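You operate a simulated robot arm through the tools that you are given. There is no shell and no other tool. Be economical: measure what you need, move in short steps, check, and stop when the job is done.

You run a simulated two-armed robot. Do the job below in one go: nothing can be reset, and whatever is moved stays where it is left.

JOB
Hold the steel kettle on the oak-top table top steady with one hand and open the kettle lid with the other.

The check looks at the end state, three seconds after you hand in, the way a careful person would. Anything else that was tipped, shoved, dropped, spilled or broken makes it a failure. Lids that push on must go on centred and level and be pressed home; caps that screw on are set level and turned clockwise until they are tight.

ROBOT AND FRAMES
Two 7-joint arms with two-finger parallel grippers on one trunk, on a base that drives. Base frame: it is fixed to the floor where the robot stands at the start and does not move with it; the origin is under the middle of the robot, x ahead of it, y to its left, z up. Lengths are in mm, angles in rad, forces in N, time in s.
The left shoulder is at the start at [50, 168, 1182], the right one opposite. With the tool pointing down near the work surface each hand reaches from about 100 to 640 mm from the robot's upright axis, wherever it stands, measured 20 degrees to its own side. Places, roughly: kettle lid [700, 100, 1000]. Payload 1.57 kg a hand.
The TCP of each hand is the grasp point between the finger pads, 30 mm short of the fingertips. In the tool frame z runs along the fingers and y along their closing line. Largest opening 80 mm; finger width 17, thickness 12; the body of the gripper, 40 by 82 mm, starts 80 mm behind the TCP.
Orientation is that of the tool frame in the base frame, as [roll, pitch, yaw] about the fixed x, y, z axes, in that order (R = Rz(yaw) Ry(pitch) Rx(roll)). With the fingers straight down and closing along the base's y, the tool's x points along the base's -x, its y along +y and its z along -z.

CONTROLS
- The arms move only by the tool jog_arm. It takes "left_series", "right_series" or both (then of equal length, played together; a hand with none holds still); each is a list that holds one entry, the list of rows, each a list of 6 numbers: the shift along the base's x, y, z in mm, then the turn, a rotation vector about the base's x, y, z in rad. In form: [[[dx, dy, dz, ax, ay, az], ...]]. A call has 1 to 12 rows; each row shifts and turns the commanded pose from where the row before left it. "left_jaw" and "right_jaw" are, for a hand that has rows, the finger opening in mm, from 0 to 80, set as the call begins (left out, the last holds). A row lasts 0.2 s, in which the tool goes at most 50 mm and 0.15 rad; a call with a longer step from one row to the next is refused whole, and so is a gripper value outside its range. A pose out of reach is approached as far as the arm can. The call stops where the force on the tool passes 40 N (or 10 N more than at its start, if that is more) or the arm is blocked; 0.2 s more then pass. The fingers move at their own pace (about 45 mm/s each) and stop on an object; they squeeze with about 30 N. The grip force told is the motor's: it shows also when the fingers shut on nothing. Time passes only in rows, and 0.2 s behind the last, so rows that do not move let the fingers close. It gives the time, the measured TCP pose, the force on the tool (base axes), the opening and the grip force at its end, in the units of the frame above (readings bear some noise), with the torque about the TCP (base axes, N m) and any sound that the robot's microphone picked up.
- Cameras (640 x 400 px; columns grow to the right, rows downward): "scene" is now at [135.2, 14.5, 1398]; the picture's right is [0.25, -0.97, 0.00], its down [-0.42, -0.11, -0.90] and it looks along [0.87, 0.23, -0.44] (base axes); focal length 275 px, centre (320, 200). "left" rides on the left gripper at [72, 7, -122] in its tool frame; the picture's right is [-0.09, 1.00, 0.00], its down [-0.84, -0.08, -0.54] and it looks along [-0.54, -0.05, 0.84] (tool axes); focal length 238 px, centre (320, 200). "right" rides on the right gripper at [72, -7, -122] in its tool frame; the picture's right is [0.09, 1.00, 0.00], its down [-0.84, 0.08, -0.54] and it looks along [-0.54, 0.05, 0.84] (tool axes); focal length 238 px, centre (320, 200). There is no depth. A picture from a camera that has moved, and an enlarged one, comes with that camera's place and axes in the base frame and with its lens. The place of the scene camera against the robot may be out by one fixed shift of up to 18 mm in any direction.
- camera(camera): a new picture of that camera. No time passes.
- move_column(by): slides the trunk up (or, below 0, down) by that many mm; the arms and the scene camera ride with it, the base frame stays. It gives what a move gives, with no picture.
- base_move(legs): drives the robot by 1 to 6 legs, each [ahead, left, turn to the left] in mm, mm and rad, along the robot's own axes; the way and the turn of a leg run together, so that a leg with both is an arc; at most 1500 mm and 3.142 rad a leg. The arms and the cameras ride along, it lands a little off, and it stops where it bumps. It gives what a move gives.
- aim_head(pan, tilt): turns the head with the scene camera to pan (to the left, within 1.396 rad either way) and tilt (down, from -0.506 to 1.204), counted from straight ahead of the robot. It gives what a move gives.
- enlarge(camera, box): a new picture of the part [left, top, right, bottom] of that camera's present view, enlarged. No time passes.
- sign_off(): hands the job in; it is judged then, once.

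Go step by step. Nothing tells you exact positions but the pictures and the camera data: compare them with the known pose of the tool, close in by small moves and look again before you grip or let go. The budget is 120 turns and 100 pictures, counting those below and the enlarged ones. Unless the task says otherwise, let go and move clear before handing in, and close with one line.

The tools are called by a JSON object that holds its "name" and its "arguments". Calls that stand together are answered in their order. jog_arm: Moves the arms, as the interface text tells. Its arguments: {"type":"object","properties":{"left_series":{"type":"array"},"left_jaw":{"type":"number"},"right_series":{"type":"array"},"right_jaw":{"type":"number"}},"required":[]} The other tools are called the same way: move_column (by) slides the trunk up or down; base_move (legs) drives the base; aim_head (pan, tilt) turns the head that bears the scene camera; camera (camera) takes a picture; enlarge (camera, box) takes an enlarged picture of a part of a camera's view; sign_off () hands the job in.

At the start:

```text
time_s: 0.0
left_position: [355.3, 205.8, 1296.7]
left_orientation: [-3.138, 0.0, 3.14]
left_ft_force: [-0.2, -0.3, 0.0]
left_torque: [0.01, -0.02, 0.03]
left_grip_width: 80.3
left_finger_force: 0.0
right_position: [432.2, -92.5, 1240.0]
right_orientation: [3.141, 0.0, -3.14]
right_ft_force: [-0.6, -0.8, -0.5]
right_torque: [-0.01, -0.01, 0.01]
right_grip_width: 80.1
right_finger_force: 0.0
trunk travel left (down, up): [-350.0, 93.0]
robot x, y, heading: [-1.4, -0.4, -0.0]
head pan, tilt: [0.255, 0.452]
```

scene: 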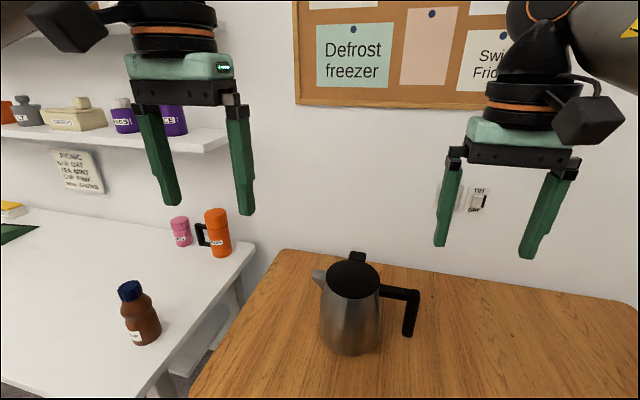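
right: 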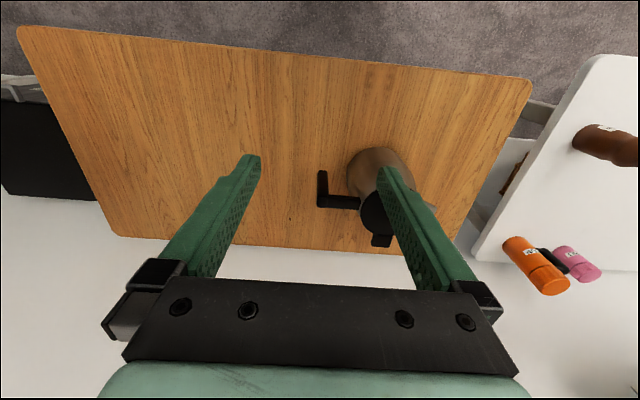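
left: 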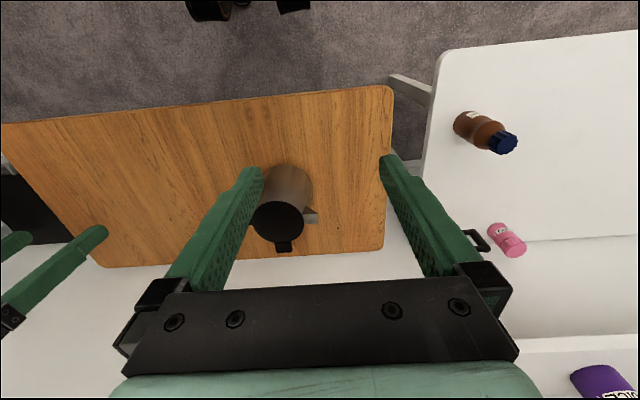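

I see a steel kettle on the oak table, handle toward the robot's right, spout to the left, a black lid with a knob or tab at its far side. I'll look closer first.

{"name": "enlarge", "arguments": {"camera": "scene", "box": [280, 230, 440, 370]}}

{"name": "enlarge", "arguments": {"camera": "right", "box": [300, 130, 440, 260]}}

{"name": "enlarge", "arguments": {"camera": "left", "box": [220, 150, 340, 260]}}

```text
2.86 times, centred on (360, 300) of scene
camera zoom: at [135.2, 14.5, 1398.0], right [0.25, -0.97, 0.0], down [-0.42, -0.11, -0.9], along [0.87, 0.23, -0.44], focal length 785 px, centre (206, -86)
```

zoom: 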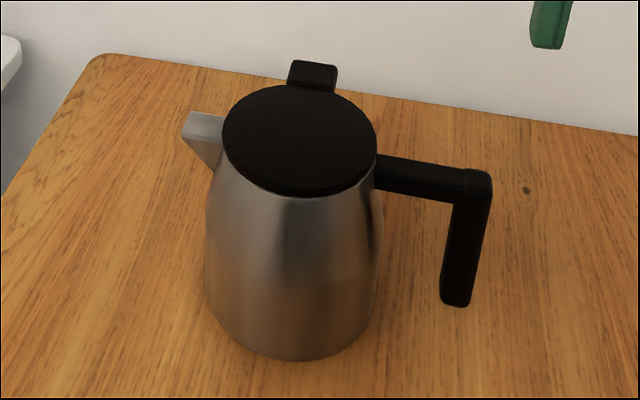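

```text
3.08 times, centred on (370, 195) of right
camera zoom: at [359.7, -98.1, 1363.8], right [-0.09, 1.0, 0.0], down [0.84, 0.08, 0.54], along [0.54, 0.05, -0.84], focal length 733 px, centre (166, 215)
```

zoom: 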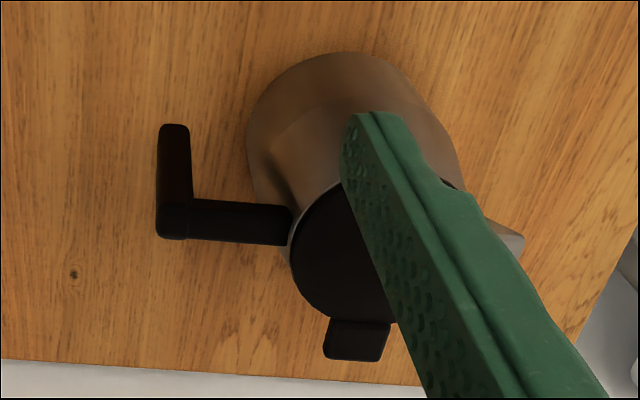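

```text
3.64 times, centred on (280, 205) of left
camera zoom: at [283.1, 212.2, 1418.7], right [0.09, 1.0, 0.0], down [0.84, -0.08, 0.54], along [0.54, -0.05, -0.84], focal length 867 px, centre (466, 182)
```

zoom: 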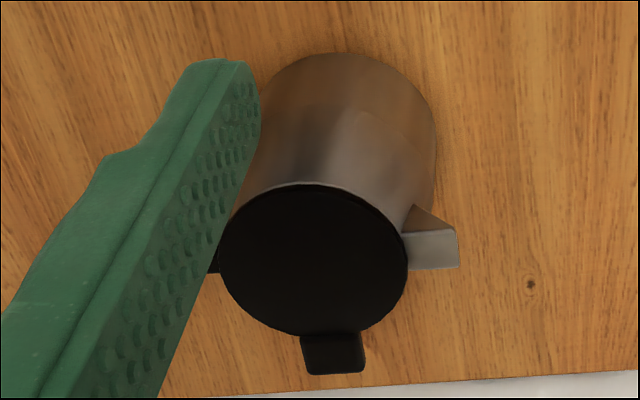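

The lid top seems to be at about [645, 68, 945], with a tab on its far (+x) side, which is beyond comfortable reach. I'll drive ahead a bit and look again.

{"name": "base_move", "arguments": {"legs": [[150, 0, 0]]}}

{"name": "aim_head", "arguments": {"pan": 0.15, "tilt": 0.75}}

{"name": "camera", "arguments": {"camera": "scene"}}

{"name": "camera", "arguments": {"camera": "left"}}

```text
time_s: 1.4
left_position: [507.7, 204.0, 1295.7]
left_orientation: [-3.139, -0.002, 3.139]
left_ft_force: [0.0, -1.3, -0.6]
left_torque: [-0.01, 0.04, 0.02]
left_grip_width: 80.1
left_finger_force: 0.1
right_position: [584.9, -94.5, 1241.6]
right_orientation: [-3.141, 0.001, 3.138]
right_ft_force: [0.6, 0.0, -0.3]
right_torque: [-0.03, 0.02, 0.0]
right_grip_width: 79.7
right_finger_force: 0.1
trunk travel left (down, up): [-350.0, 93.0]
robot x, y, heading: [154.1, -1.2, -0.002]
head pan, tilt: [0.255, 0.452]
```

```text
time_s: 2.2
left_position: [507.5, 204.9, 1296.9]
left_orientation: [-3.141, -0.001, 3.135]
left_ft_force: [0.2, 1.1, 0.0]
left_torque: [0.01, 0.02, 0.0]
left_grip_width: 79.8
left_finger_force: 0.0
right_position: [585.4, -94.3, 1241.7]
right_orientation: [-3.14, -0.001, 3.138]
right_ft_force: [0.2, -0.7, -1.2]
right_torque: [-0.01, -0.04, 0.01]
right_grip_width: 79.8
right_finger_force: 0.0
trunk travel left (down, up): [-350.0, 93.0]
robot x, y, heading: [154.8, -1.3, -0.003]
head pan, tilt: [0.15, 0.75]
```

```text
93 pictures are left
camera scene: at [280.4, 3.1, 1371.8], right [0.15, -0.99, 0.0], down [-0.67, -0.1, -0.73], along [0.72, 0.11, -0.68], focal length 275 px, centre (320, 200)
```

scene: 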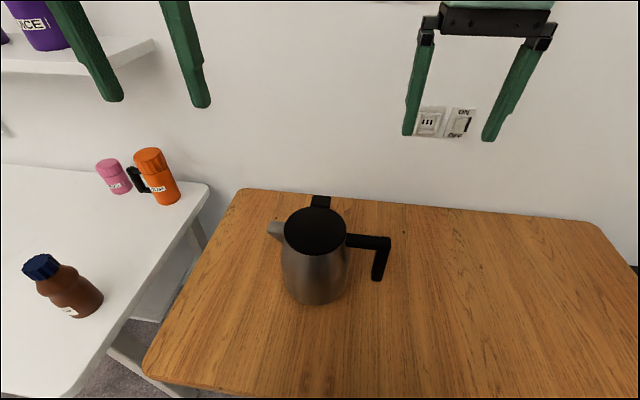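

```text
92 pictures are left
camera left: at [435.8, 210.8, 1418.7], right [0.1, 1.0, 0.0], down [0.84, -0.08, 0.54], along [0.54, -0.05, -0.84], focal length 238 px, centre (320, 200)
```

left: 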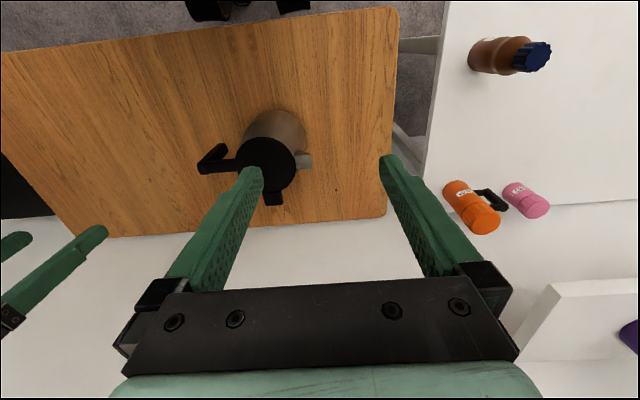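

Lid top is near [636, 78, 954]. I'll swing the left hand to the kettle's left side, camera looking toward -y, to see the tab and hinge in profile.

{"name": "jog_arm", "arguments": {"left_series": [[[15, 6, -20, 0, 0, -0.1428], [15, 6, -20, 0, 0, -0.1428], [15, 6, -20, 0, 0, -0.1428], [15, 6, -20, 0, 0, -0.1428], [15, 6, -20, 0, 0, -0.1428], [15, 6, -20, 0, 0, -0.1428], [15, 6, -20, 0, 0, -0.1428], [15, 6, -20, 0, 0, -0.1428], [15, 6, -20, 0, 0, -0.1428], [15, 6, -20, 0, 0, -0.1428], [15, 6, -20, 0, 0, -0.1428]]]}}

{"name": "jog_arm", "arguments": {"left_series": [[[0, 5, 0, -0.14, 0, 0], [0, 5, 0, -0.14, 0, 0], [0, 5, 0, -0.14, 0, 0], [0, 5, 0, -0.14, 0, 0]]]}}

{"name": "camera", "arguments": {"camera": "left"}}

```text
time_s: 4.6
left_position: [673.2, 270.6, 1074.8]
left_orientation: [-3.138, 0.0, 1.565]
left_ft_force: [0.4, -0.4, -0.1]
left_torque: [0.0, -0.01, 0.0]
left_grip_width: 79.9
left_finger_force: 0.0
right_position: [584.3, -93.5, 1241.4]
right_orientation: [-3.141, 0.0, 3.138]
right_ft_force: [0.1, -0.4, 0.3]
right_torque: [-0.02, 0.02, -0.03]
right_grip_width: 80.1
right_finger_force: 0.0
trunk travel left (down, up): [-350.0, 93.0]
robot x, y, heading: [151.5, 1.1, -0.008]
head pan, tilt: [0.15, 0.75]
```

```text
time_s: 5.6
left_position: [673.1, 290.3, 1076.8]
left_orientation: [-3.141, 0.561, 1.565]
left_ft_force: [-0.7, -0.4, 0.0]
left_torque: [0.02, 0.0, 0.02]
left_grip_width: 79.8
left_finger_force: 0.1
right_position: [583.5, -94.4, 1241.5]
right_orientation: [3.141, 0.0, 3.139]
right_ft_force: [0.4, 0.7, 0.4]
right_torque: [0.02, -0.04, 0.01]
right_grip_width: 80.0
right_finger_force: 0.0
trunk travel left (down, up): [-350.0, 93.0]
robot x, y, heading: [150.8, 0.5, -0.002]
head pan, tilt: [0.15, 0.75]
```

```text
91 pictures are left
camera left: at [680.3, 415.7, 1141.6], right [1.0, -0.08, 0.05], down [-0.08, -0.42, 0.9], along [-0.05, -0.9, -0.42], focal length 238 px, centre (320, 200)
```

left: 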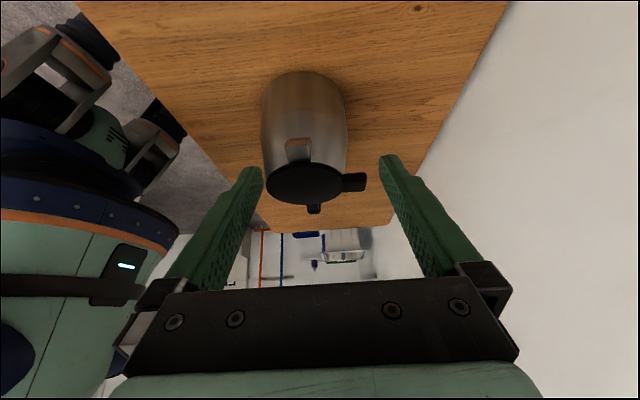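

{"name": "enlarge", "arguments": {"camera": "left", "box": [250, 130, 380, 220]}}

```text
4.44 times, centred on (315, 175) of left
camera zoom: at [680.3, 415.7, 1141.6], right [1.0, -0.08, 0.05], down [-0.08, -0.42, 0.9], along [-0.05, -0.9, -0.42], focal length 1059 px, centre (342, 311)
```

zoom: 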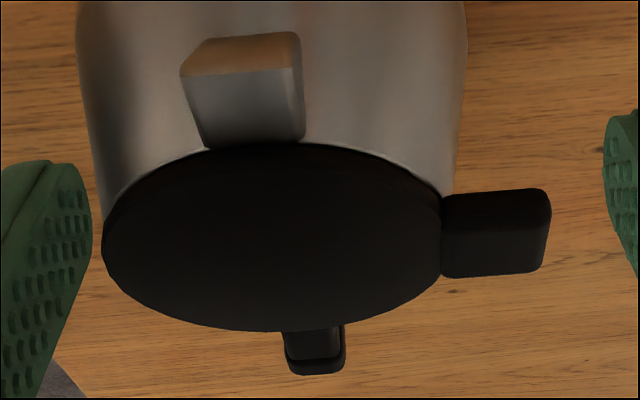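

The tab is a block flush with the lid, sticking out ~35 mm on +x. I want a more level view to see what's beneath it.

{"name": "jog_arm", "arguments": {"left_series": [[[0, 0, -45, -0.1, 0, 0], [0, 0, -45, -0.1, 0, 0], [0, 0, -45, -0.1, 0, 0]]]}}

{"name": "enlarge", "arguments": {"camera": "left", "box": [220, 80, 420, 220]}}

{"name": "enlarge", "arguments": {"camera": "scene", "box": [260, 180, 400, 310]}}

```text
time_s: 6.4
left_position: [673.4, 289.2, 941.9]
left_orientation: [3.14, 0.859, 1.564]
left_ft_force: [-0.6, 0.4, -0.1]
left_torque: [-0.02, -0.03, -0.03]
left_grip_width: 80.2
left_finger_force: 0.0
right_position: [584.9, -94.0, 1240.9]
right_orientation: [-3.141, 0.001, 3.137]
right_ft_force: [0.9, -0.3, -0.8]
right_torque: [-0.01, 0.0, -0.02]
right_grip_width: 79.8
right_finger_force: 0.1
trunk travel left (down, up): [-350.0, 93.0]
robot x, y, heading: [152.2, 3.4, -0.002]
head pan, tilt: [0.15, 0.75]
```

```text
2.86 times, centred on (320, 150) of left
camera zoom: at [679.4, 427.6, 965.5], right [1.0, -0.06, 0.07], down [-0.08, -0.13, 0.99], along [-0.05, -0.99, -0.14], focal length 681 px, centre (320, 343)
```

zoom: 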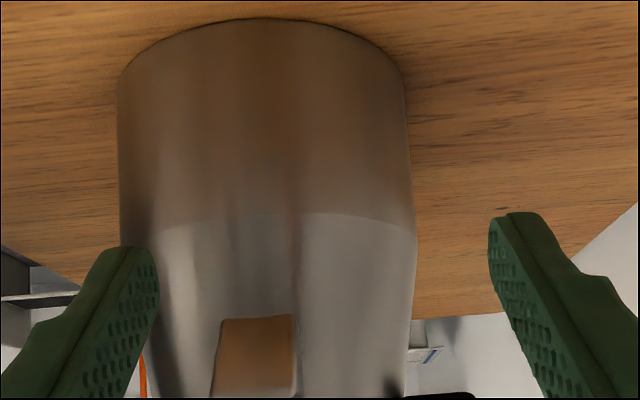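

```text
3.08 times, centred on (330, 245) of scene
camera zoom: at [280.7, 3.4, 1371.7], right [0.15, -0.99, 0.0], down [-0.68, -0.1, -0.73], along [0.72, 0.11, -0.68], focal length 845 px, centre (289, 62)
```

zoom: 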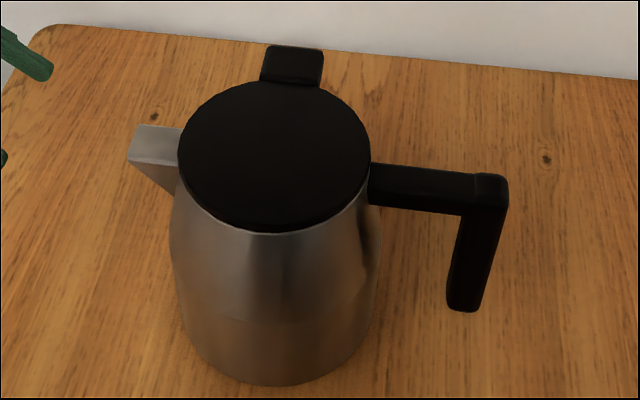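

{"name": "enlarge", "arguments": {"camera": "left", "box": [240, 150, 400, 250]}}

```text
4.00 times, centred on (320, 200) of left
camera zoom: at [679.4, 427.6, 965.5], right [1.0, -0.06, 0.07], down [-0.08, -0.13, 0.99], along [-0.05, -0.99, -0.14], focal length 953 px, centre (320, 200)
```

zoom: 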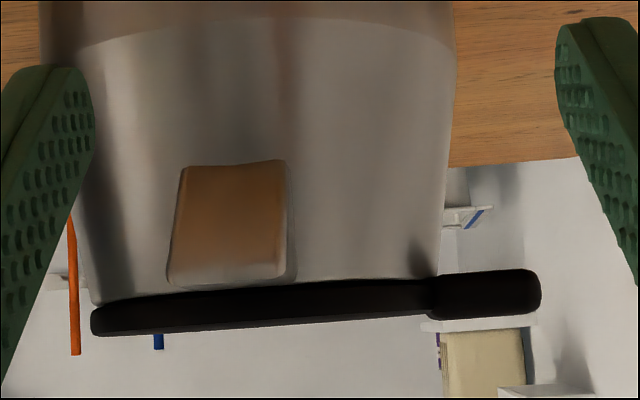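

The tab overhangs the rim freely (x 699–739, centre about [720, 76, 955]), so the lid should hinge on the near side. I'll bring the right hand toward the vertical handle bar (about [634, −63, 900]) and the left hand above the tab.

{"name": "jog_arm", "arguments": {"left_series": [[[0, 0, 30, 0.1435, 0, 0], [0, 0, 30, 0.1435, 0, 0], [0, 0, 30, 0.1435, 0, 0], [0, 0, 30, 0.1435, 0, 0], [0, 0, 30, 0.1435, 0, 0], [0, 0, 30, 0.1435, 0, 0]]], "right_series": [[[5, -5, 0, 0, 0, 0.1427], [5, -5, 0, 0, 0, 0.1427], [5, -5, 0, 0, 0, 0.1427], [5, -5, 0, 0, 0, 0.1427], [5, -5, 0, 0, 0, 0.1427], [5, -5, 0, 0, 0, 0.1427]]]}}

{"name": "jog_arm", "arguments": {"left_series": [[[4.5, -19.4, 0, 0, 0, 0.143], [4.5, -19.4, 0, 0, 0, 0.143], [4.5, -19.4, 0, 0, 0, 0.143], [4.5, -19.4, 0, 0, 0, 0.143], [4.5, -19.4, 0, 0, 0, 0.143], [4.5, -19.4, 0, 0, 0, 0.143], [4.5, -19.4, 0, 0, 0, 0.143], [4.5, -19.4, 0, 0, 0, 0.143], [4.5, -19.4, 0, 0, 0, 0.143], [4.5, -19.4, 0, 0, 0, 0.143], [4.5, -19.4, 0, 0, 0, 0.143]]], "right_series": [[[2, -5, -20, 0, 0, 0.1427], [2, -5, -20, 0, 0, 0.1427], [2, -5, -20, 0, 0, 0.1427], [2, -5, -20, 0, 0, 0.1427], [2, -5, -20, 0, 0, 0.1427], [2, 0, -20, 0.15, 0, 0], [2, 0, -20, 0.15, 0, 0], [2, 0, -20, 0.15, 0, 0], [2, 0, -20, 0.15, 0, 0], [0, 0, -20, 0, 0, 0], [0, 0, -20, 0, 0, 0]]]}}

{"name": "camera", "arguments": {"camera": "right"}}

{"name": "camera", "arguments": {"camera": "left"}}

{"name": "camera", "arguments": {"camera": "scene"}}

```text
time_s: 7.8
left_position: [671.1, 292.3, 1118.0]
left_orientation: [-3.139, -0.002, 1.568]
left_ft_force: [-0.1, 0.6, 0.1]
left_torque: [0.01, 0.01, 0.0]
left_grip_width: 80.2
left_finger_force: 0.0
right_position: [603.8, -122.0, 1237.2]
right_orientation: [3.141, 0.003, -2.291]
right_ft_force: [-1.0, -0.9, -0.9]
right_torque: [0.0, -0.01, 0.03]
right_grip_width: 79.9
right_finger_force: 0.1
right hand out of reach, approached as far as the arm can: row 6
trunk travel left (down, up): [-350.0, 93.0]
robot x, y, heading: [150.1, 0.9, -0.006]
head pan, tilt: [0.15, 0.75]
```

```text
time_s: 10.2
left_position: [722.5, 74.8, 1120.5]
left_orientation: [-3.14, -0.001, 3.141]
left_ft_force: [0.9, 0.3, 0.2]
left_torque: [0.0, -0.04, 0.02]
left_grip_width: 80.1
left_finger_force: 0.0
right_position: [448.9, -90.9, 1078.1]
right_orientation: [3.132, 0.251, -1.607]
right_ft_force: [1.2, -0.3, -0.2]
right_torque: [0.04, 0.04, 0.0]
right_grip_width: 79.9
right_finger_force: 0.0
right hand out of reach, approached as far as the arm can: row 1, 2, 3, 4, 5, 6, 7, 8, 9, 10, 11
trunk travel left (down, up): [-350.0, 93.0]
robot x, y, heading: [154.2, 0.7, -0.005]
head pan, tilt: [0.15, 0.75]
```

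```text
86 pictures are left
camera right: at [452.2, -188.6, 1179.6], right [-1.0, -0.06, -0.01], down [-0.05, 0.68, 0.73], along [-0.03, 0.73, -0.68], focal length 238 px, centre (320, 200)
```

right: 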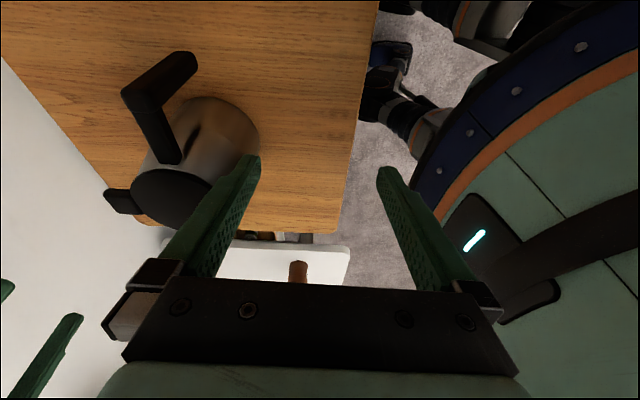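

```text
85 pictures are left
camera left: at [650.2, 82.2, 1243.1], right [0.09, 1.0, 0.0], down [0.84, -0.08, 0.54], along [0.54, -0.05, -0.84], focal length 238 px, centre (320, 200)
```

left: 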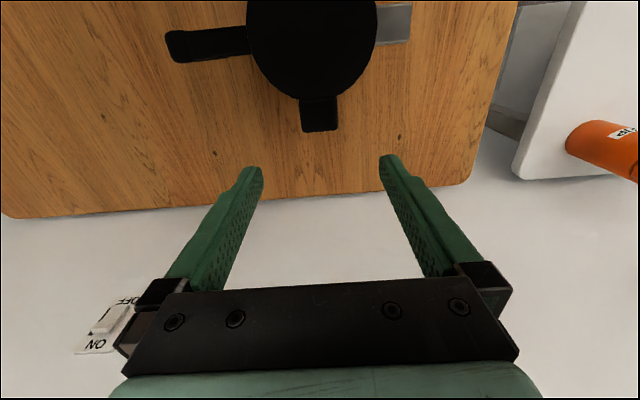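

```text
84 pictures are left
camera scene: at [280.3, 2.6, 1371.7], right [0.15, -0.99, 0.0], down [-0.67, -0.1, -0.73], along [0.72, 0.11, -0.68], focal length 275 px, centre (320, 200)
```

scene: 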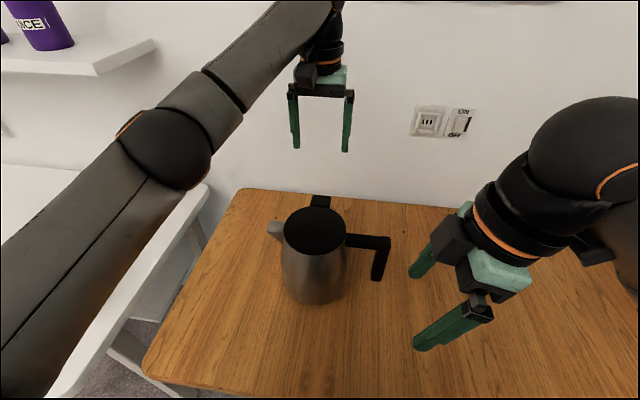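

Left hand is well placed above the tab (tab at about [717, 75, 957]). The right hand lagged due to reach; I'll see whether the commanded pose can now be reached lower down.

{"name": "jog_arm", "arguments": {"right_series": [[[0, 0, 0, 0, 0, 0], [0, 0, 0, 0, 0, 0], [0, 0, 0, 0, 0, 0], [0, 0, 0, 0, 0, 0]]]}}

```text
time_s: 11.2
left_position: [722.4, 77.7, 1120.9]
left_orientation: [-3.139, -0.001, 3.14]
left_ft_force: [-0.1, 0.0, 0.5]
left_torque: [0.0, -0.03, 0.0]
left_grip_width: 80.2
left_finger_force: 0.0
right_position: [447.8, -87.9, 1078.4]
right_orientation: [3.133, 0.249, -1.607]
right_ft_force: [0.5, 0.0, -0.4]
right_torque: [0.0, 0.0, -0.02]
right_grip_width: 80.2
right_finger_force: 0.1
trunk travel left (down, up): [-350.0, 93.0]
robot x, y, heading: [150.5, 2.4, -0.003]
head pan, tilt: [0.15, 0.75]
```

The right hand's command restarts from where it is. I'll move it outward, forward and down in steps.

{"name": "jog_arm", "arguments": {"right_series": [[[10, -8, -8, 0, 0, 0], [15, -8, -8, 0.05, 0, 0], [18, -8, -8, 0.05, 0, 0], [20, -8, -8, 0.05, 0, 0], [20, -8, -8, 0.05, 0, 0], [20, -5, -8, 0.05, 0, 0], [20, 0, -8, 0.05, 0, 0], [20, 0, -8, 0.05, 0, 0], [20, 0, -8, 0, 0, 0], [20, 0, -8, 0, 0, 0]]]}}

{"name": "camera", "arguments": {"camera": "right"}}

{"name": "camera", "arguments": {"camera": "scene"}}

```text
time_s: 13.4
left_position: [722.6, 76.5, 1120.9]
left_orientation: [-3.14, -0.003, 3.14]
left_ft_force: [-1.0, 0.4, 0.4]
left_torque: [0.0, 0.04, -0.02]
left_grip_width: 80.0
left_finger_force: 0.0
right_position: [431.0, -90.5, 1126.5]
right_orientation: [3.124, 0.598, -1.603]
right_ft_force: [0.4, 0.8, 0.0]
right_torque: [-0.01, -0.01, -0.02]
right_grip_width: 79.8
right_finger_force: 0.0
right hand out of reach, approached as far as the arm can: row 1, 2, 3, 4, 5, 6, 7, 8, 9, 10
trunk travel left (down, up): [-350.0, 93.0]
robot x, y, heading: [153.2, -1.2, 0.002]
head pan, tilt: [0.15, 0.75]
```

```text
83 pictures are left
camera right: at [435.3, -217.7, 1187.1], right [-1.0, -0.05, -0.04], down [-0.06, 0.39, 0.92], along [-0.03, 0.92, -0.39], focal length 238 px, centre (320, 200)
```

right: 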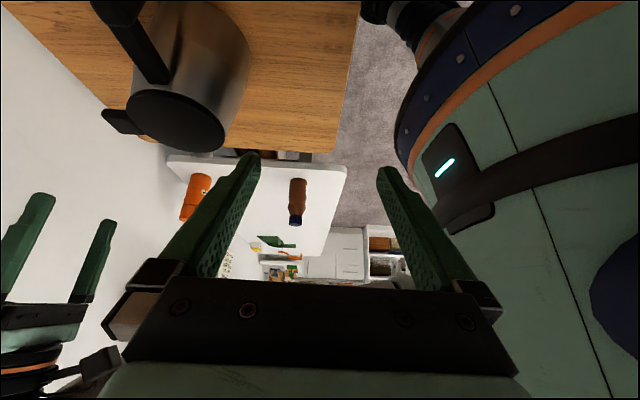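

```text
82 pictures are left
camera scene: at [280.3, 3.0, 1371.7], right [0.15, -0.99, 0.0], down [-0.67, -0.1, -0.73], along [0.72, 0.11, -0.68], focal length 275 px, centre (320, 200)
```

scene: 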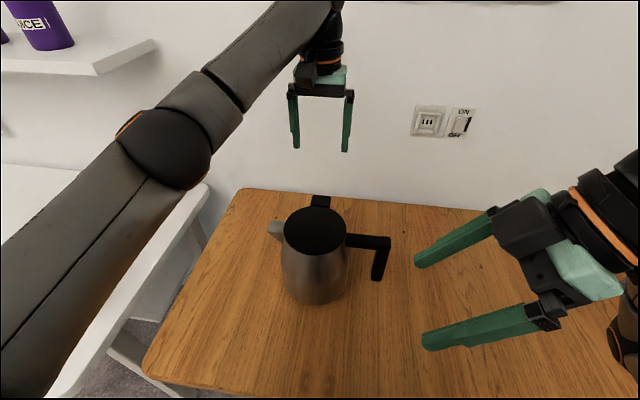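

The right arm is stuck with that yaw. I'll return it to its natural yaw and instead approach the vertical handle bar from the front, fingers tilted forward-down, closing along y.

{"name": "jog_arm", "arguments": {"right_series": [[[0, 0, 5, -0.149, 0, 0], [0, 0, 5, -0.149, 0, 0], [0, 0, 5, -0.149, 0, 0], [0, 0, 5, -0.149, 0, 0]]]}}

{"name": "jog_arm", "arguments": {"right_series": [[[0, 0, 0, 0, 0, -0.1397], [0, 0, 0, 0, 0, -0.1397], [0, 0, 0, 0, 0, -0.1397], [0, 0, 0, 0, 0, -0.1397], [0, 0, 0, 0, 0, -0.1397], [0, 0, 0, 0, 0, -0.1397], [0, 0, 0, 0, 0, -0.1397], [0, 0, 0, 0, 0, -0.1397], [0, 0, 0, 0, 0, -0.1397], [0, 0, 0, 0, 0, -0.1397], [0, 0, 0, 0, 0, -0.1397]]]}}

```text
time_s: 14.4
left_position: [723.0, 77.3, 1121.4]
left_orientation: [-3.139, -0.001, 3.14]
left_ft_force: [0.5, 0.6, -0.4]
left_torque: [-0.01, 0.01, 0.0]
left_grip_width: 79.7
left_finger_force: 0.0
right_position: [431.5, -90.0, 1145.3]
right_orientation: [-3.139, 0.0, -1.598]
right_ft_force: [1.0, 0.2, 0.1]
right_torque: [0.0, 0.02, 0.01]
right_grip_width: 80.2
right_finger_force: 0.0
trunk travel left (down, up): [-350.0, 93.0]
robot x, y, heading: [152.6, -3.1, 0.003]
head pan, tilt: [0.15, 0.75]
```

```text
time_s: 16.8
left_position: [722.2, 76.8, 1120.7]
left_orientation: [-3.139, -0.003, 3.141]
left_ft_force: [-0.3, -0.5, 0.6]
left_torque: [0.01, -0.01, 0.03]
left_grip_width: 80.3
left_finger_force: 0.0
right_position: [431.7, -90.8, 1147.1]
right_orientation: [-3.14, 0.005, -3.135]
right_ft_force: [0.3, 0.3, 0.1]
right_torque: [0.03, -0.01, -0.02]
right_grip_width: 79.9
right_finger_force: 0.0
trunk travel left (down, up): [-350.0, 93.0]
robot x, y, heading: [154.1, -0.1, -0.006]
head pan, tilt: [0.15, 0.75]
```

Now I'll tilt the right hand's fingers forward and come to a pre-grasp point in front of the handle.

{"name": "jog_arm", "arguments": {"right_series": [[[13, 4, -22, 0, -0.1, 0], [15, 4, -22, 0, -0.1, 0], [15, 4, -22, 0, -0.1, 0], [15, 4, -22, 0, -0.1, 0], [15, 4, -22, 0, -0.1, 0], [15, 4, -22, 0, -0.1, 0], [15, 4, -22, 0, -0.1, 0], [15, 2, -22, 0, 0, 0]]]}}

{"name": "camera", "arguments": {"camera": "right"}}

{"name": "camera", "arguments": {"camera": "scene"}}

```text
time_s: 18.6
left_position: [723.6, 77.3, 1121.1]
left_orientation: [-3.14, -0.002, 3.139]
left_ft_force: [0.1, -0.6, -0.1]
left_torque: [-0.04, -0.04, -0.01]
left_grip_width: 79.7
left_finger_force: 0.0
right_position: [548.3, -59.5, 970.6]
right_orientation: [-3.133, 0.704, -3.128]
right_ft_force: [1.8, 1.0, 0.5]
right_torque: [-0.02, -0.03, 0.01]
right_grip_width: 80.2
right_finger_force: 0.0
trunk travel left (down, up): [-350.0, 93.0]
robot x, y, heading: [150.2, 2.0, -0.001]
head pan, tilt: [0.15, 0.75]
```

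```text
81 pictures are left
camera right: at [415.4, -66.2, 1017.6], right [-0.08, 0.99, -0.07], down [0.29, 0.09, 0.95], along [0.95, 0.06, -0.29], focal length 238 px, centre (320, 200)
```

right: 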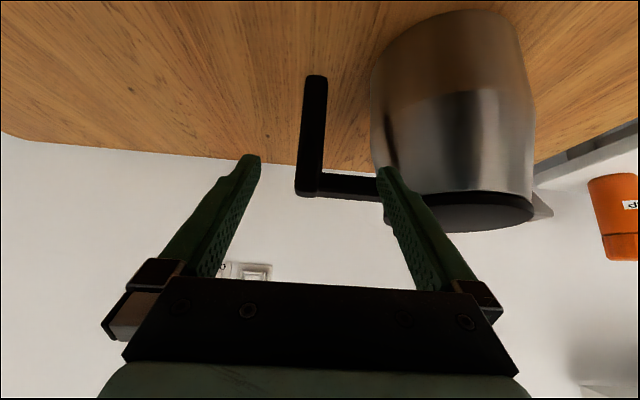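

```text
80 pictures are left
camera scene: at [280.6, 3.0, 1371.7], right [0.15, -0.99, 0.0], down [-0.67, -0.1, -0.73], along [0.72, 0.11, -0.68], focal length 275 px, centre (320, 200)
```

scene: 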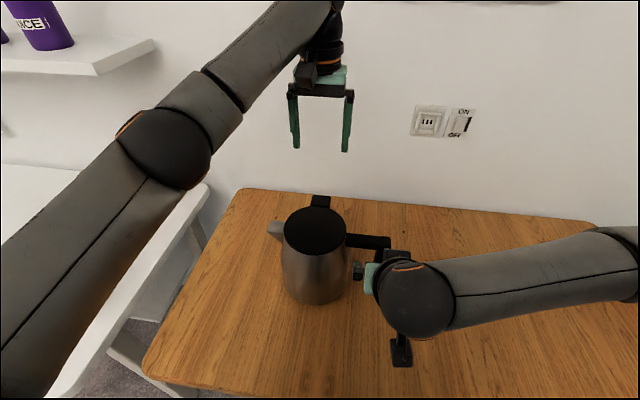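

The bar is at y≈−65 (z 802–951), and the hand's approach line points right at it. I'll advance with a 60 mm opening.

{"name": "jog_arm", "arguments": {"right_series": [[[0, -5.5, 0, 0, 0, 0], [10, 0, -12, 0, 0, 0], [10, 0, -12, 0, 0, 0], [10, 0, -12, 0, 0, 0], [10, 0, -12, 0, 0, 0], [10, 0, -12, 0, 0, 0]]], "right_jaw": 60}}

{"name": "camera", "arguments": {"camera": "right"}}

```text
time_s: 20.0
left_position: [722.2, 76.4, 1120.7]
left_orientation: [-3.139, -0.003, 3.139]
left_ft_force: [0.1, -0.1, -0.6]
left_torque: [0.01, 0.03, -0.02]
left_grip_width: 80.2
left_finger_force: 0.0
right_position: [599.8, -66.8, 909.9]
right_orientation: [-3.133, 0.703, -3.129]
right_ft_force: [0.9, 0.2, -0.7]
right_torque: [0.03, 0.0, 0.01]
right_grip_width: 59.8
right_finger_force: 0.1
trunk travel left (down, up): [-350.0, 93.0]
robot x, y, heading: [155.3, -3.0, -0.003]
head pan, tilt: [0.15, 0.75]
```

```text
79 pictures are left
camera right: at [466.0, -73.1, 957.5], right [-0.08, 0.99, -0.07], down [0.29, 0.09, 0.95], along [0.95, 0.06, -0.29], focal length 238 px, centre (320, 200)
```

right: 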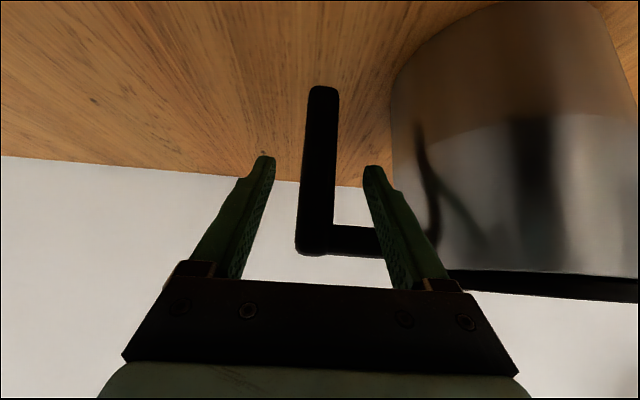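

Fingers straddle the bar well. Advance the last ~44 mm and close.

{"name": "jog_arm", "arguments": {"right_series": [[[9, 0.4, -10, 0, 0, 0], [9, 0.4, -10, 0, 0, 0], [8, 0.4, -10, 0, 0, 0], [8, 0, -8, 0, 0, 0]]]}}

{"name": "camera", "arguments": {"camera": "right"}}

```text
time_s: 21.0
left_position: [721.0, 77.2, 1121.2]
left_orientation: [-3.137, -0.001, 3.139]
left_ft_force: [1.0, -0.3, 0.5]
left_torque: [0.03, 0.01, 0.03]
left_grip_width: 79.7
left_finger_force: 0.0
right_position: [633.7, -65.3, 872.5]
right_orientation: [-3.134, 0.704, -3.13]
right_ft_force: [-0.5, 0.2, 0.8]
right_torque: [-0.02, 0.01, -0.01]
right_grip_width: 60.2
right_finger_force: 0.0
trunk travel left (down, up): [-350.0, 93.0]
robot x, y, heading: [154.8, -3.8, -0.001]
head pan, tilt: [0.15, 0.75]
```

```text
78 pictures are left
camera right: at [499.0, -71.2, 920.4], right [-0.08, 0.99, -0.07], down [0.29, 0.09, 0.95], along [0.95, 0.05, -0.29], focal length 238 px, centre (320, 200)
```

right: 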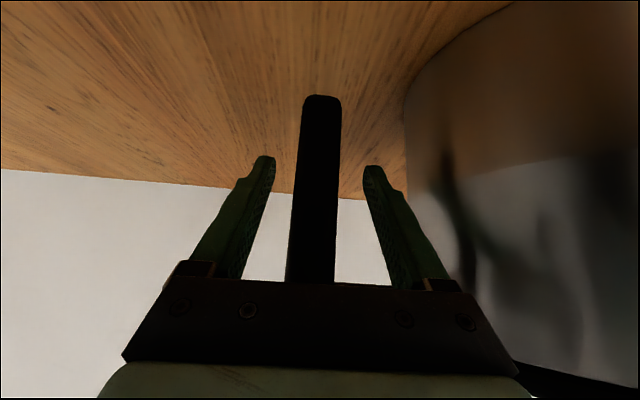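

Centred. Closing the right gripper on the handle.

{"name": "jog_arm", "arguments": {"right_series": [[[0, 0, 0, 0, 0, 0], [0, 0, 0, 0, 0, 0], [0, 0, 0, 0, 0, 0], [0, 0, 0, 0, 0, 0], [0, 0, 0, 0, 0, 0]]], "right_jaw": 0}}

{"name": "camera", "arguments": {"camera": "right"}}

{"name": "camera", "arguments": {"camera": "left"}}

```text
time_s: 22.2
left_position: [721.8, 77.5, 1121.5]
left_orientation: [-3.139, -0.002, 3.141]
left_ft_force: [0.1, 0.6, 0.3]
left_torque: [-0.01, -0.03, -0.02]
left_grip_width: 79.9
left_finger_force: 0.0
right_position: [634.3, -66.0, 872.6]
right_orientation: [-3.134, 0.704, -3.131]
right_ft_force: [0.1, -1.9, -0.7]
right_torque: [0.28, -0.14, -0.31]
right_grip_width: 25.9
right_finger_force: 29.9
trunk travel left (down, up): [-350.0, 93.0]
robot x, y, heading: [149.7, 1.2, -0.001]
head pan, tilt: [0.15, 0.75]
```

```text
77 pictures are left
camera right: at [499.1, -71.3, 920.4], right [-0.08, 0.99, -0.07], down [0.29, 0.08, 0.95], along [0.95, 0.05, -0.29], focal length 238 px, centre (320, 200)
```

right: 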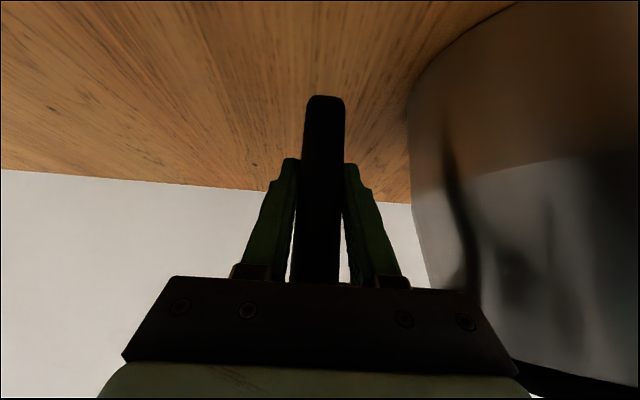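

```text
76 pictures are left
camera left: at [650.4, 82.8, 1243.1], right [0.09, 1.0, 0.0], down [0.84, -0.08, 0.54], along [0.54, -0.05, -0.84], focal length 238 px, centre (320, 200)
```

left: 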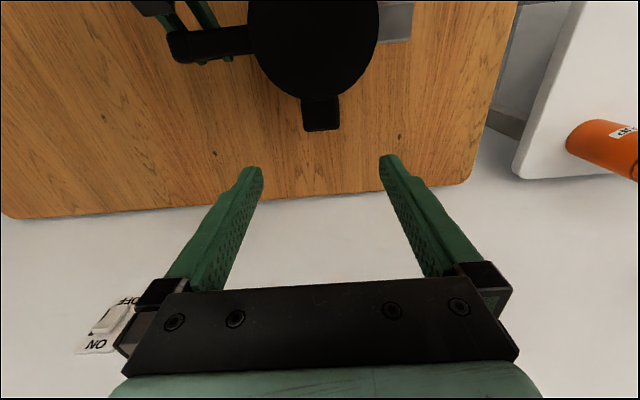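

The handle is held (25.9 mm, 30 N). Now lower the left hand around the tab at [723, 77].

{"name": "jog_arm", "arguments": {"left_series": [[[2, 0, -20, 0, 0, 0], [0, 0, -20, 0, 0, 0], [0, 0, -20, 0, 0, 0], [0, 0, -20, 0, 0, 0], [0, 0, -20, 0, 0, 0]]]}}

{"name": "camera", "arguments": {"camera": "left"}}

{"name": "enlarge", "arguments": {"camera": "scene", "box": [240, 120, 420, 250]}}

```text
time_s: 23.4
left_position: [723.9, 77.6, 1021.5]
left_orientation: [-3.138, 0.001, 3.141]
left_ft_force: [-0.7, 0.1, 0.1]
left_torque: [0.04, 0.02, 0.02]
left_grip_width: 80.0
left_finger_force: 0.0
right_position: [633.1, -64.8, 873.8]
right_orientation: [-3.133, 0.704, -3.129]
right_ft_force: [1.0, -2.2, -0.5]
right_torque: [0.36, -0.13, -0.38]
right_grip_width: 25.7
right_finger_force: 29.6
trunk travel left (down, up): [-350.0, 93.0]
robot x, y, heading: [150.0, 3.5, -0.003]
head pan, tilt: [0.15, 0.75]
```

```text
75 pictures are left
camera left: at [651.4, 83.4, 1144.0], right [0.09, 1.0, 0.0], down [0.84, -0.08, 0.54], along [0.54, -0.05, -0.84], focal length 238 px, centre (320, 200)
```

left: 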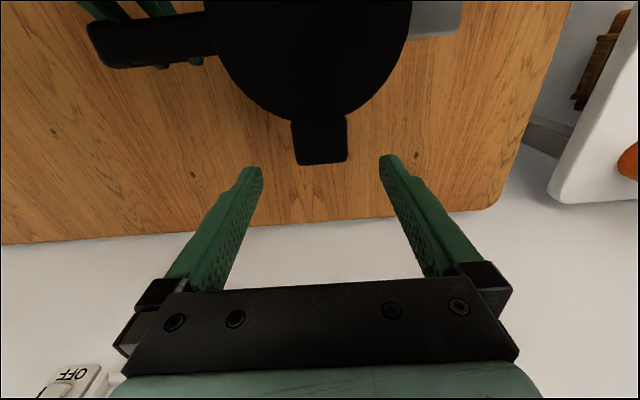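

```text
3.08 times, centred on (330, 185) of scene
camera zoom: at [280.6, 2.8, 1371.7], right [0.15, -0.99, 0.0], down [-0.67, -0.1, -0.73], along [0.72, 0.11, -0.68], focal length 845 px, centre (289, 246)
```

zoom: 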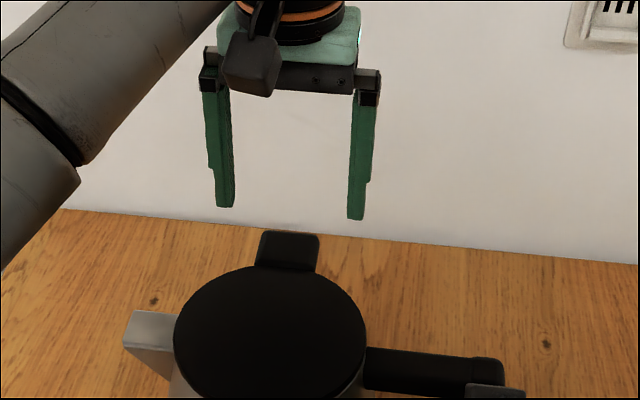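

Tab spans x≈696–733, y≈57–100. I'll go down to z≈960 at x≈721.

{"name": "jog_arm", "arguments": {"left_series": [[[-1, 0.5, -15, 0, 0, 0], [-1, 0, -15, 0, 0, 0], [-1, 0, -15, 0, 0, 0], [0, 0, -15, 0, 0, 0]]]}}

{"name": "camera", "arguments": {"camera": "left"}}

{"name": "enlarge", "arguments": {"camera": "scene", "box": [240, 120, 420, 250]}}

```text
time_s: 24.4
left_position: [720.6, 79.2, 962.6]
left_orientation: [-3.14, -0.001, 3.14]
left_ft_force: [0.2, 0.1, 0.9]
left_torque: [-0.01, 0.0, 0.0]
left_grip_width: 79.9
left_finger_force: 0.0
right_position: [633.6, -65.5, 873.1]
right_orientation: [-3.134, 0.703, -3.13]
right_ft_force: [1.5, -1.2, -0.5]
right_torque: [0.4, -0.13, -0.36]
right_grip_width: 25.7
right_finger_force: 29.8
trunk travel left (down, up): [-350.0, 93.0]
robot x, y, heading: [146.6, -4.1, -0.008]
head pan, tilt: [0.15, 0.75]
```

```text
73 pictures are left
camera left: at [648.4, 84.3, 1084.1], right [0.1, 1.0, 0.0], down [0.84, -0.08, 0.54], along [0.54, -0.05, -0.84], focal length 238 px, centre (320, 200)
```

left: 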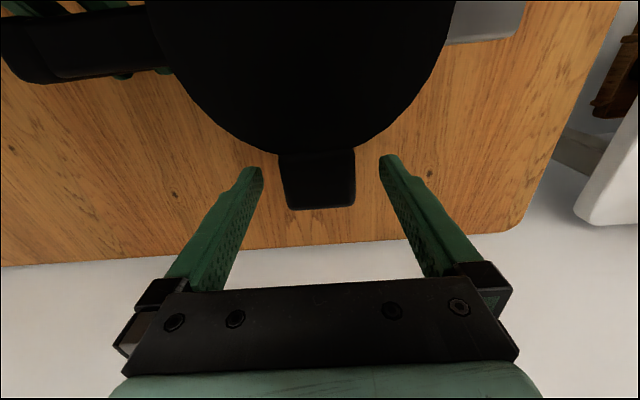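

```text
3.08 times, centred on (330, 185) of scene
camera zoom: at [280.6, 2.8, 1371.7], right [0.15, -0.99, 0.0], down [-0.67, -0.1, -0.73], along [0.72, 0.11, -0.68], focal length 845 px, centre (289, 246)
```

zoom: 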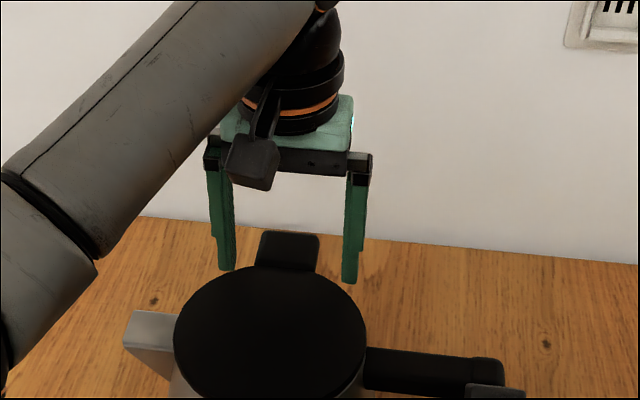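

The tab is between the fingers. Lower 5 mm and close.

{"name": "jog_arm", "arguments": {"left_series": [[[0, -1, -5, 0, 0, 0], [0, 0, 0, 0, 0, 0], [0, 0, 0, 0, 0, 0], [0, 0, 0, 0, 0, 0], [0, 0, 0, 0, 0, 0]]], "left_jaw": 0}}

{"name": "camera", "arguments": {"camera": "left"}}

```text
time_s: 25.6
left_position: [721.2, 77.4, 956.9]
left_orientation: [-3.141, -0.001, 3.141]
left_ft_force: [-1.4, 4.2, -0.3]
left_torque: [0.03, -0.27, 0.08]
left_grip_width: 43.5
left_finger_force: 30.1
right_position: [633.7, -65.6, 872.8]
right_orientation: [-3.134, 0.703, -3.13]
right_ft_force: [-0.1, -2.9, 0.1]
right_torque: [0.58, -0.18, -0.26]
right_grip_width: 26.2
right_finger_force: 30.4
trunk travel left (down, up): [-350.0, 93.0]
robot x, y, heading: [153.4, 0.6, -0.003]
head pan, tilt: [0.15, 0.75]
```

```text
71 pictures are left
camera left: at [648.4, 83.8, 1078.5], right [0.09, 1.0, 0.0], down [0.84, -0.08, 0.54], along [0.54, -0.05, -0.84], focal length 238 px, centre (320, 200)
```

left: 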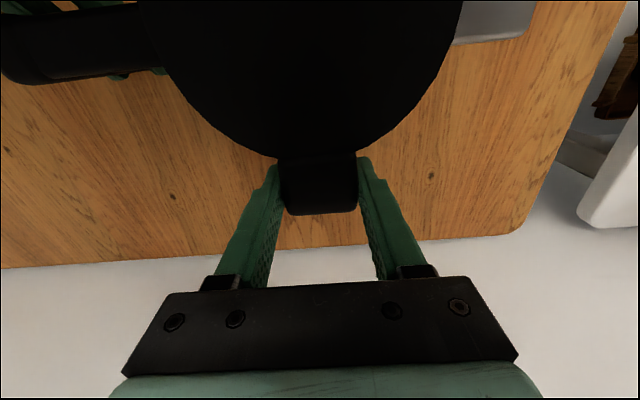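

Tab gripped (43.5 mm). A small test lift along an arc about a presumed near-side hinge (x≈574).

{"name": "jog_arm", "arguments": {"left_series": [[[0, 0, 3, 0, -0.02, 0], [-0.1, 0, 3, 0, -0.02, 0], [-0.2, 0, 3, 0, -0.02, 0], [-0.3, 0, 3, 0, -0.02, 0]]]}}

{"name": "camera", "arguments": {"camera": "left"}}

{"name": "enlarge", "arguments": {"camera": "scene", "box": [240, 170, 420, 300]}}

```text
time_s: 26.6
left_position: [722.2, 75.5, 968.6]
left_orientation: [-3.138, 0.079, 3.137]
left_ft_force: [-8.9, 4.2, 1.6]
left_torque: [0.05, 0.35, -0.47]
left_grip_width: 43.6
left_finger_force: 30.4
right_position: [635.1, -65.3, 872.2]
right_orientation: [-3.131, 0.704, -3.131]
right_ft_force: [5.9, -4.3, -0.5]
right_torque: [0.28, 0.45, -0.64]
right_grip_width: 26.0
right_finger_force: 30.0
trunk travel left (down, up): [-350.0, 93.0]
robot x, y, heading: [150.8, 2.0, -0.002]
head pan, tilt: [0.15, 0.75]
```

```text
70 pictures are left
camera left: at [639.3, 83.1, 1084.3], right [0.1, 1.0, 0.0], down [0.79, -0.08, 0.61], along [0.6, -0.05, -0.8], focal length 238 px, centre (320, 200)
```

left: 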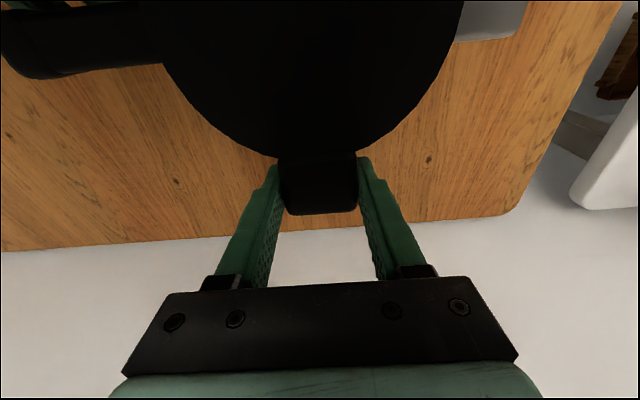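

```text
3.08 times, centred on (330, 235) of scene
camera zoom: at [280.3, 3.1, 1371.7], right [0.15, -0.99, 0.0], down [-0.67, -0.1, -0.73], along [0.72, 0.11, -0.68], focal length 845 px, centre (289, 92)
```

zoom: 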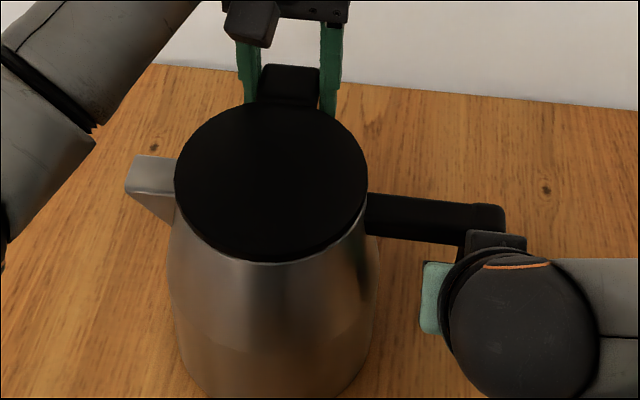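

The lid is swinging up about a near-side hinge with low force. Continuing along the arc with a slight −x correction.

{"name": "jog_arm", "arguments": {"left_series": [[[-4, 0, 14.5, 0, -0.1, 0], [-4.3, 0, 14, 0, -0.1, 0], [-5.7, 0, 13.6, 0, -0.1, 0], [-7, 0, 12.9, 0, -0.1, 0]]]}}

{"name": "enlarge", "arguments": {"camera": "scene", "box": [220, 120, 440, 310]}}

```text
time_s: 27.6
left_position: [701.0, 76.9, 1025.2]
left_orientation: [-3.139, 0.488, -3.139]
left_ft_force: [9.7, 11.0, 10.2]
left_torque: [0.05, 0.73, -0.03]
left_grip_width: 43.6
left_finger_force: 29.7
right_position: [632.6, -64.2, 872.8]
right_orientation: [-3.132, 0.701, -3.129]
right_ft_force: [-4.9, -11.0, 0.4]
right_torque: [0.85, -0.85, 0.11]
right_grip_width: 25.8
right_finger_force: 29.9
trunk travel left (down, up): [-350.0, 93.0]
robot x, y, heading: [153.7, -2.0, -0.003]
head pan, tilt: [0.15, 0.75]
```

```text
2.11 times, centred on (330, 215) of scene
camera zoom: at [280.2, 3.1, 1371.9], right [0.15, -0.99, 0.0], down [-0.67, -0.1, -0.73], along [0.72, 0.11, -0.68], focal length 578 px, centre (299, 168)
```

zoom: 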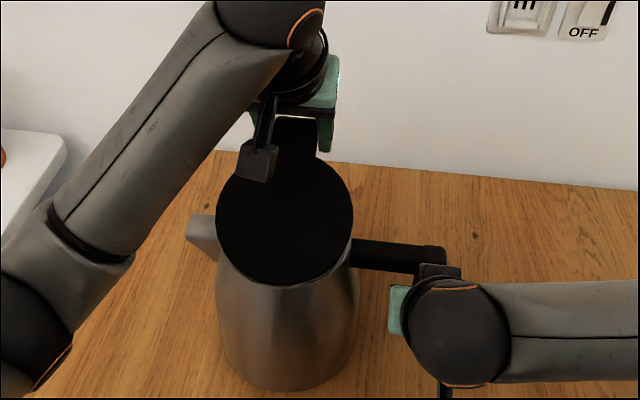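

Lid is open ~28° now; forces suggest the radius is a bit larger and a small +y shift is wanted. Continuing.

{"name": "jog_arm", "arguments": {"left_series": [[[-6.5, 1, 14, 0, -0.1, 0], [-9.9, 1, 11.6, 0, -0.1, 0], [-11, 0, 10.6, 0, -0.1, 0], [-11.9, 0, 9.5, 0, -0.1, 0]]]}}

{"name": "enlarge", "arguments": {"camera": "scene", "box": [220, 120, 440, 310]}}

```text
time_s: 28.6
left_position: [661.0, 78.3, 1070.8]
left_orientation: [-3.14, 0.884, 3.139]
left_ft_force: [10.6, 7.6, 8.4]
left_torque: [-0.14, -0.32, 0.23]
left_grip_width: 43.6
left_finger_force: 29.8
right_position: [632.5, -64.6, 872.9]
right_orientation: [-3.135, 0.702, -3.13]
right_ft_force: [-7.2, -8.8, 0.0]
right_torque: [1.26, -0.57, 0.61]
right_grip_width: 26.2
right_finger_force: 30.7
trunk travel left (down, up): [-350.0, 93.0]
robot x, y, heading: [149.6, 2.5, -0.002]
head pan, tilt: [0.15, 0.75]
```

```text
2.11 times, centred on (330, 215) of scene
camera zoom: at [280.3, 3.0, 1371.8], right [0.15, -0.99, 0.0], down [-0.67, -0.1, -0.73], along [0.72, 0.11, -0.68], focal length 578 px, centre (299, 168)
```

zoom: 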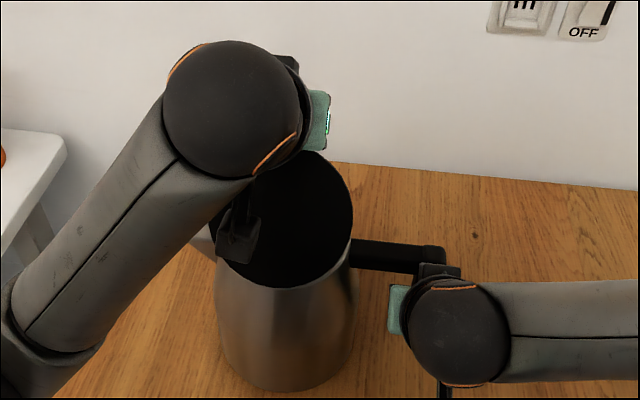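

About 51° open. Continuing.

{"name": "jog_arm", "arguments": {"left_series": [[[-10, 1, 9.5, 0, -0.1, 0], [-13.7, 0.5, 7, 0, -0.1, 0], [-14.4, 0, 5.6, 0, -0.1, 0], [-14.7, 0, 4.1, 0, -0.1, 0]]]}}

{"name": "enlarge", "arguments": {"camera": "scene", "box": [220, 120, 440, 310]}}

{"name": "camera", "arguments": {"camera": "left"}}

```text
time_s: 29.6
left_position: [607.2, 79.3, 1098.2]
left_orientation: [3.141, 1.285, 3.134]
left_ft_force: [5.4, -4.1, 11.1]
left_torque: [-0.32, -0.4, 0.21]
left_grip_width: 43.5
left_finger_force: 30.2
right_position: [633.4, -64.5, 873.9]
right_orientation: [-3.135, 0.705, -3.126]
right_ft_force: [-3.7, 3.0, 1.9]
right_torque: [0.14, -0.11, 0.22]
right_grip_width: 25.9
right_finger_force: 30.1
trunk travel left (down, up): [-350.0, 93.0]
robot x, y, heading: [149.0, 0.7, -0.0]
head pan, tilt: [0.15, 0.75]
```

```text
2.11 times, centred on (330, 215) of scene
camera zoom: at [279.9, 2.7, 1371.9], right [0.15, -0.99, 0.0], down [-0.67, -0.1, -0.73], along [0.72, 0.11, -0.68], focal length 578 px, centre (299, 168)
```

zoom: 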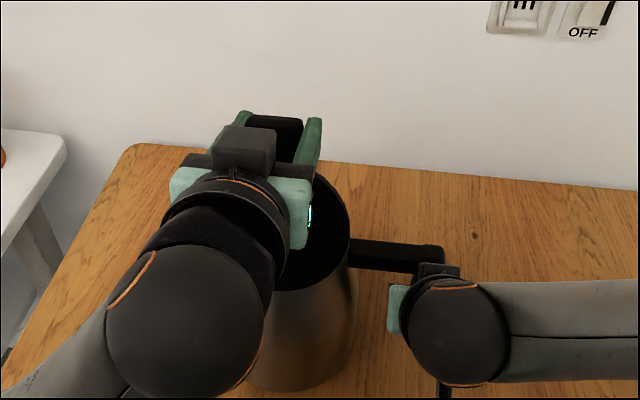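

```text
65 pictures are left
camera left: at [469.4, 86.0, 1063.5], right [0.03, 1.0, 0.09], down [-0.28, -0.08, 0.96], along [0.96, -0.06, 0.28], focal length 238 px, centre (320, 200)
```

left: 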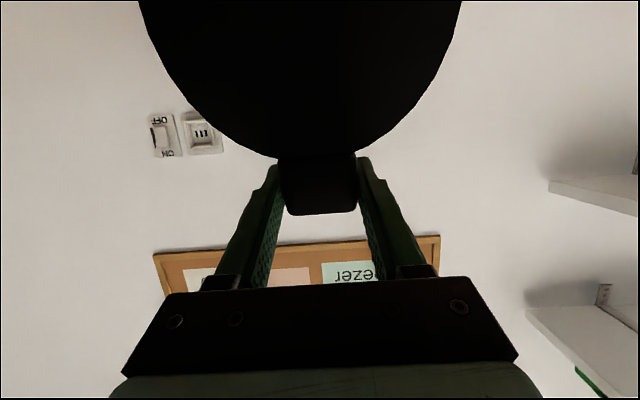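

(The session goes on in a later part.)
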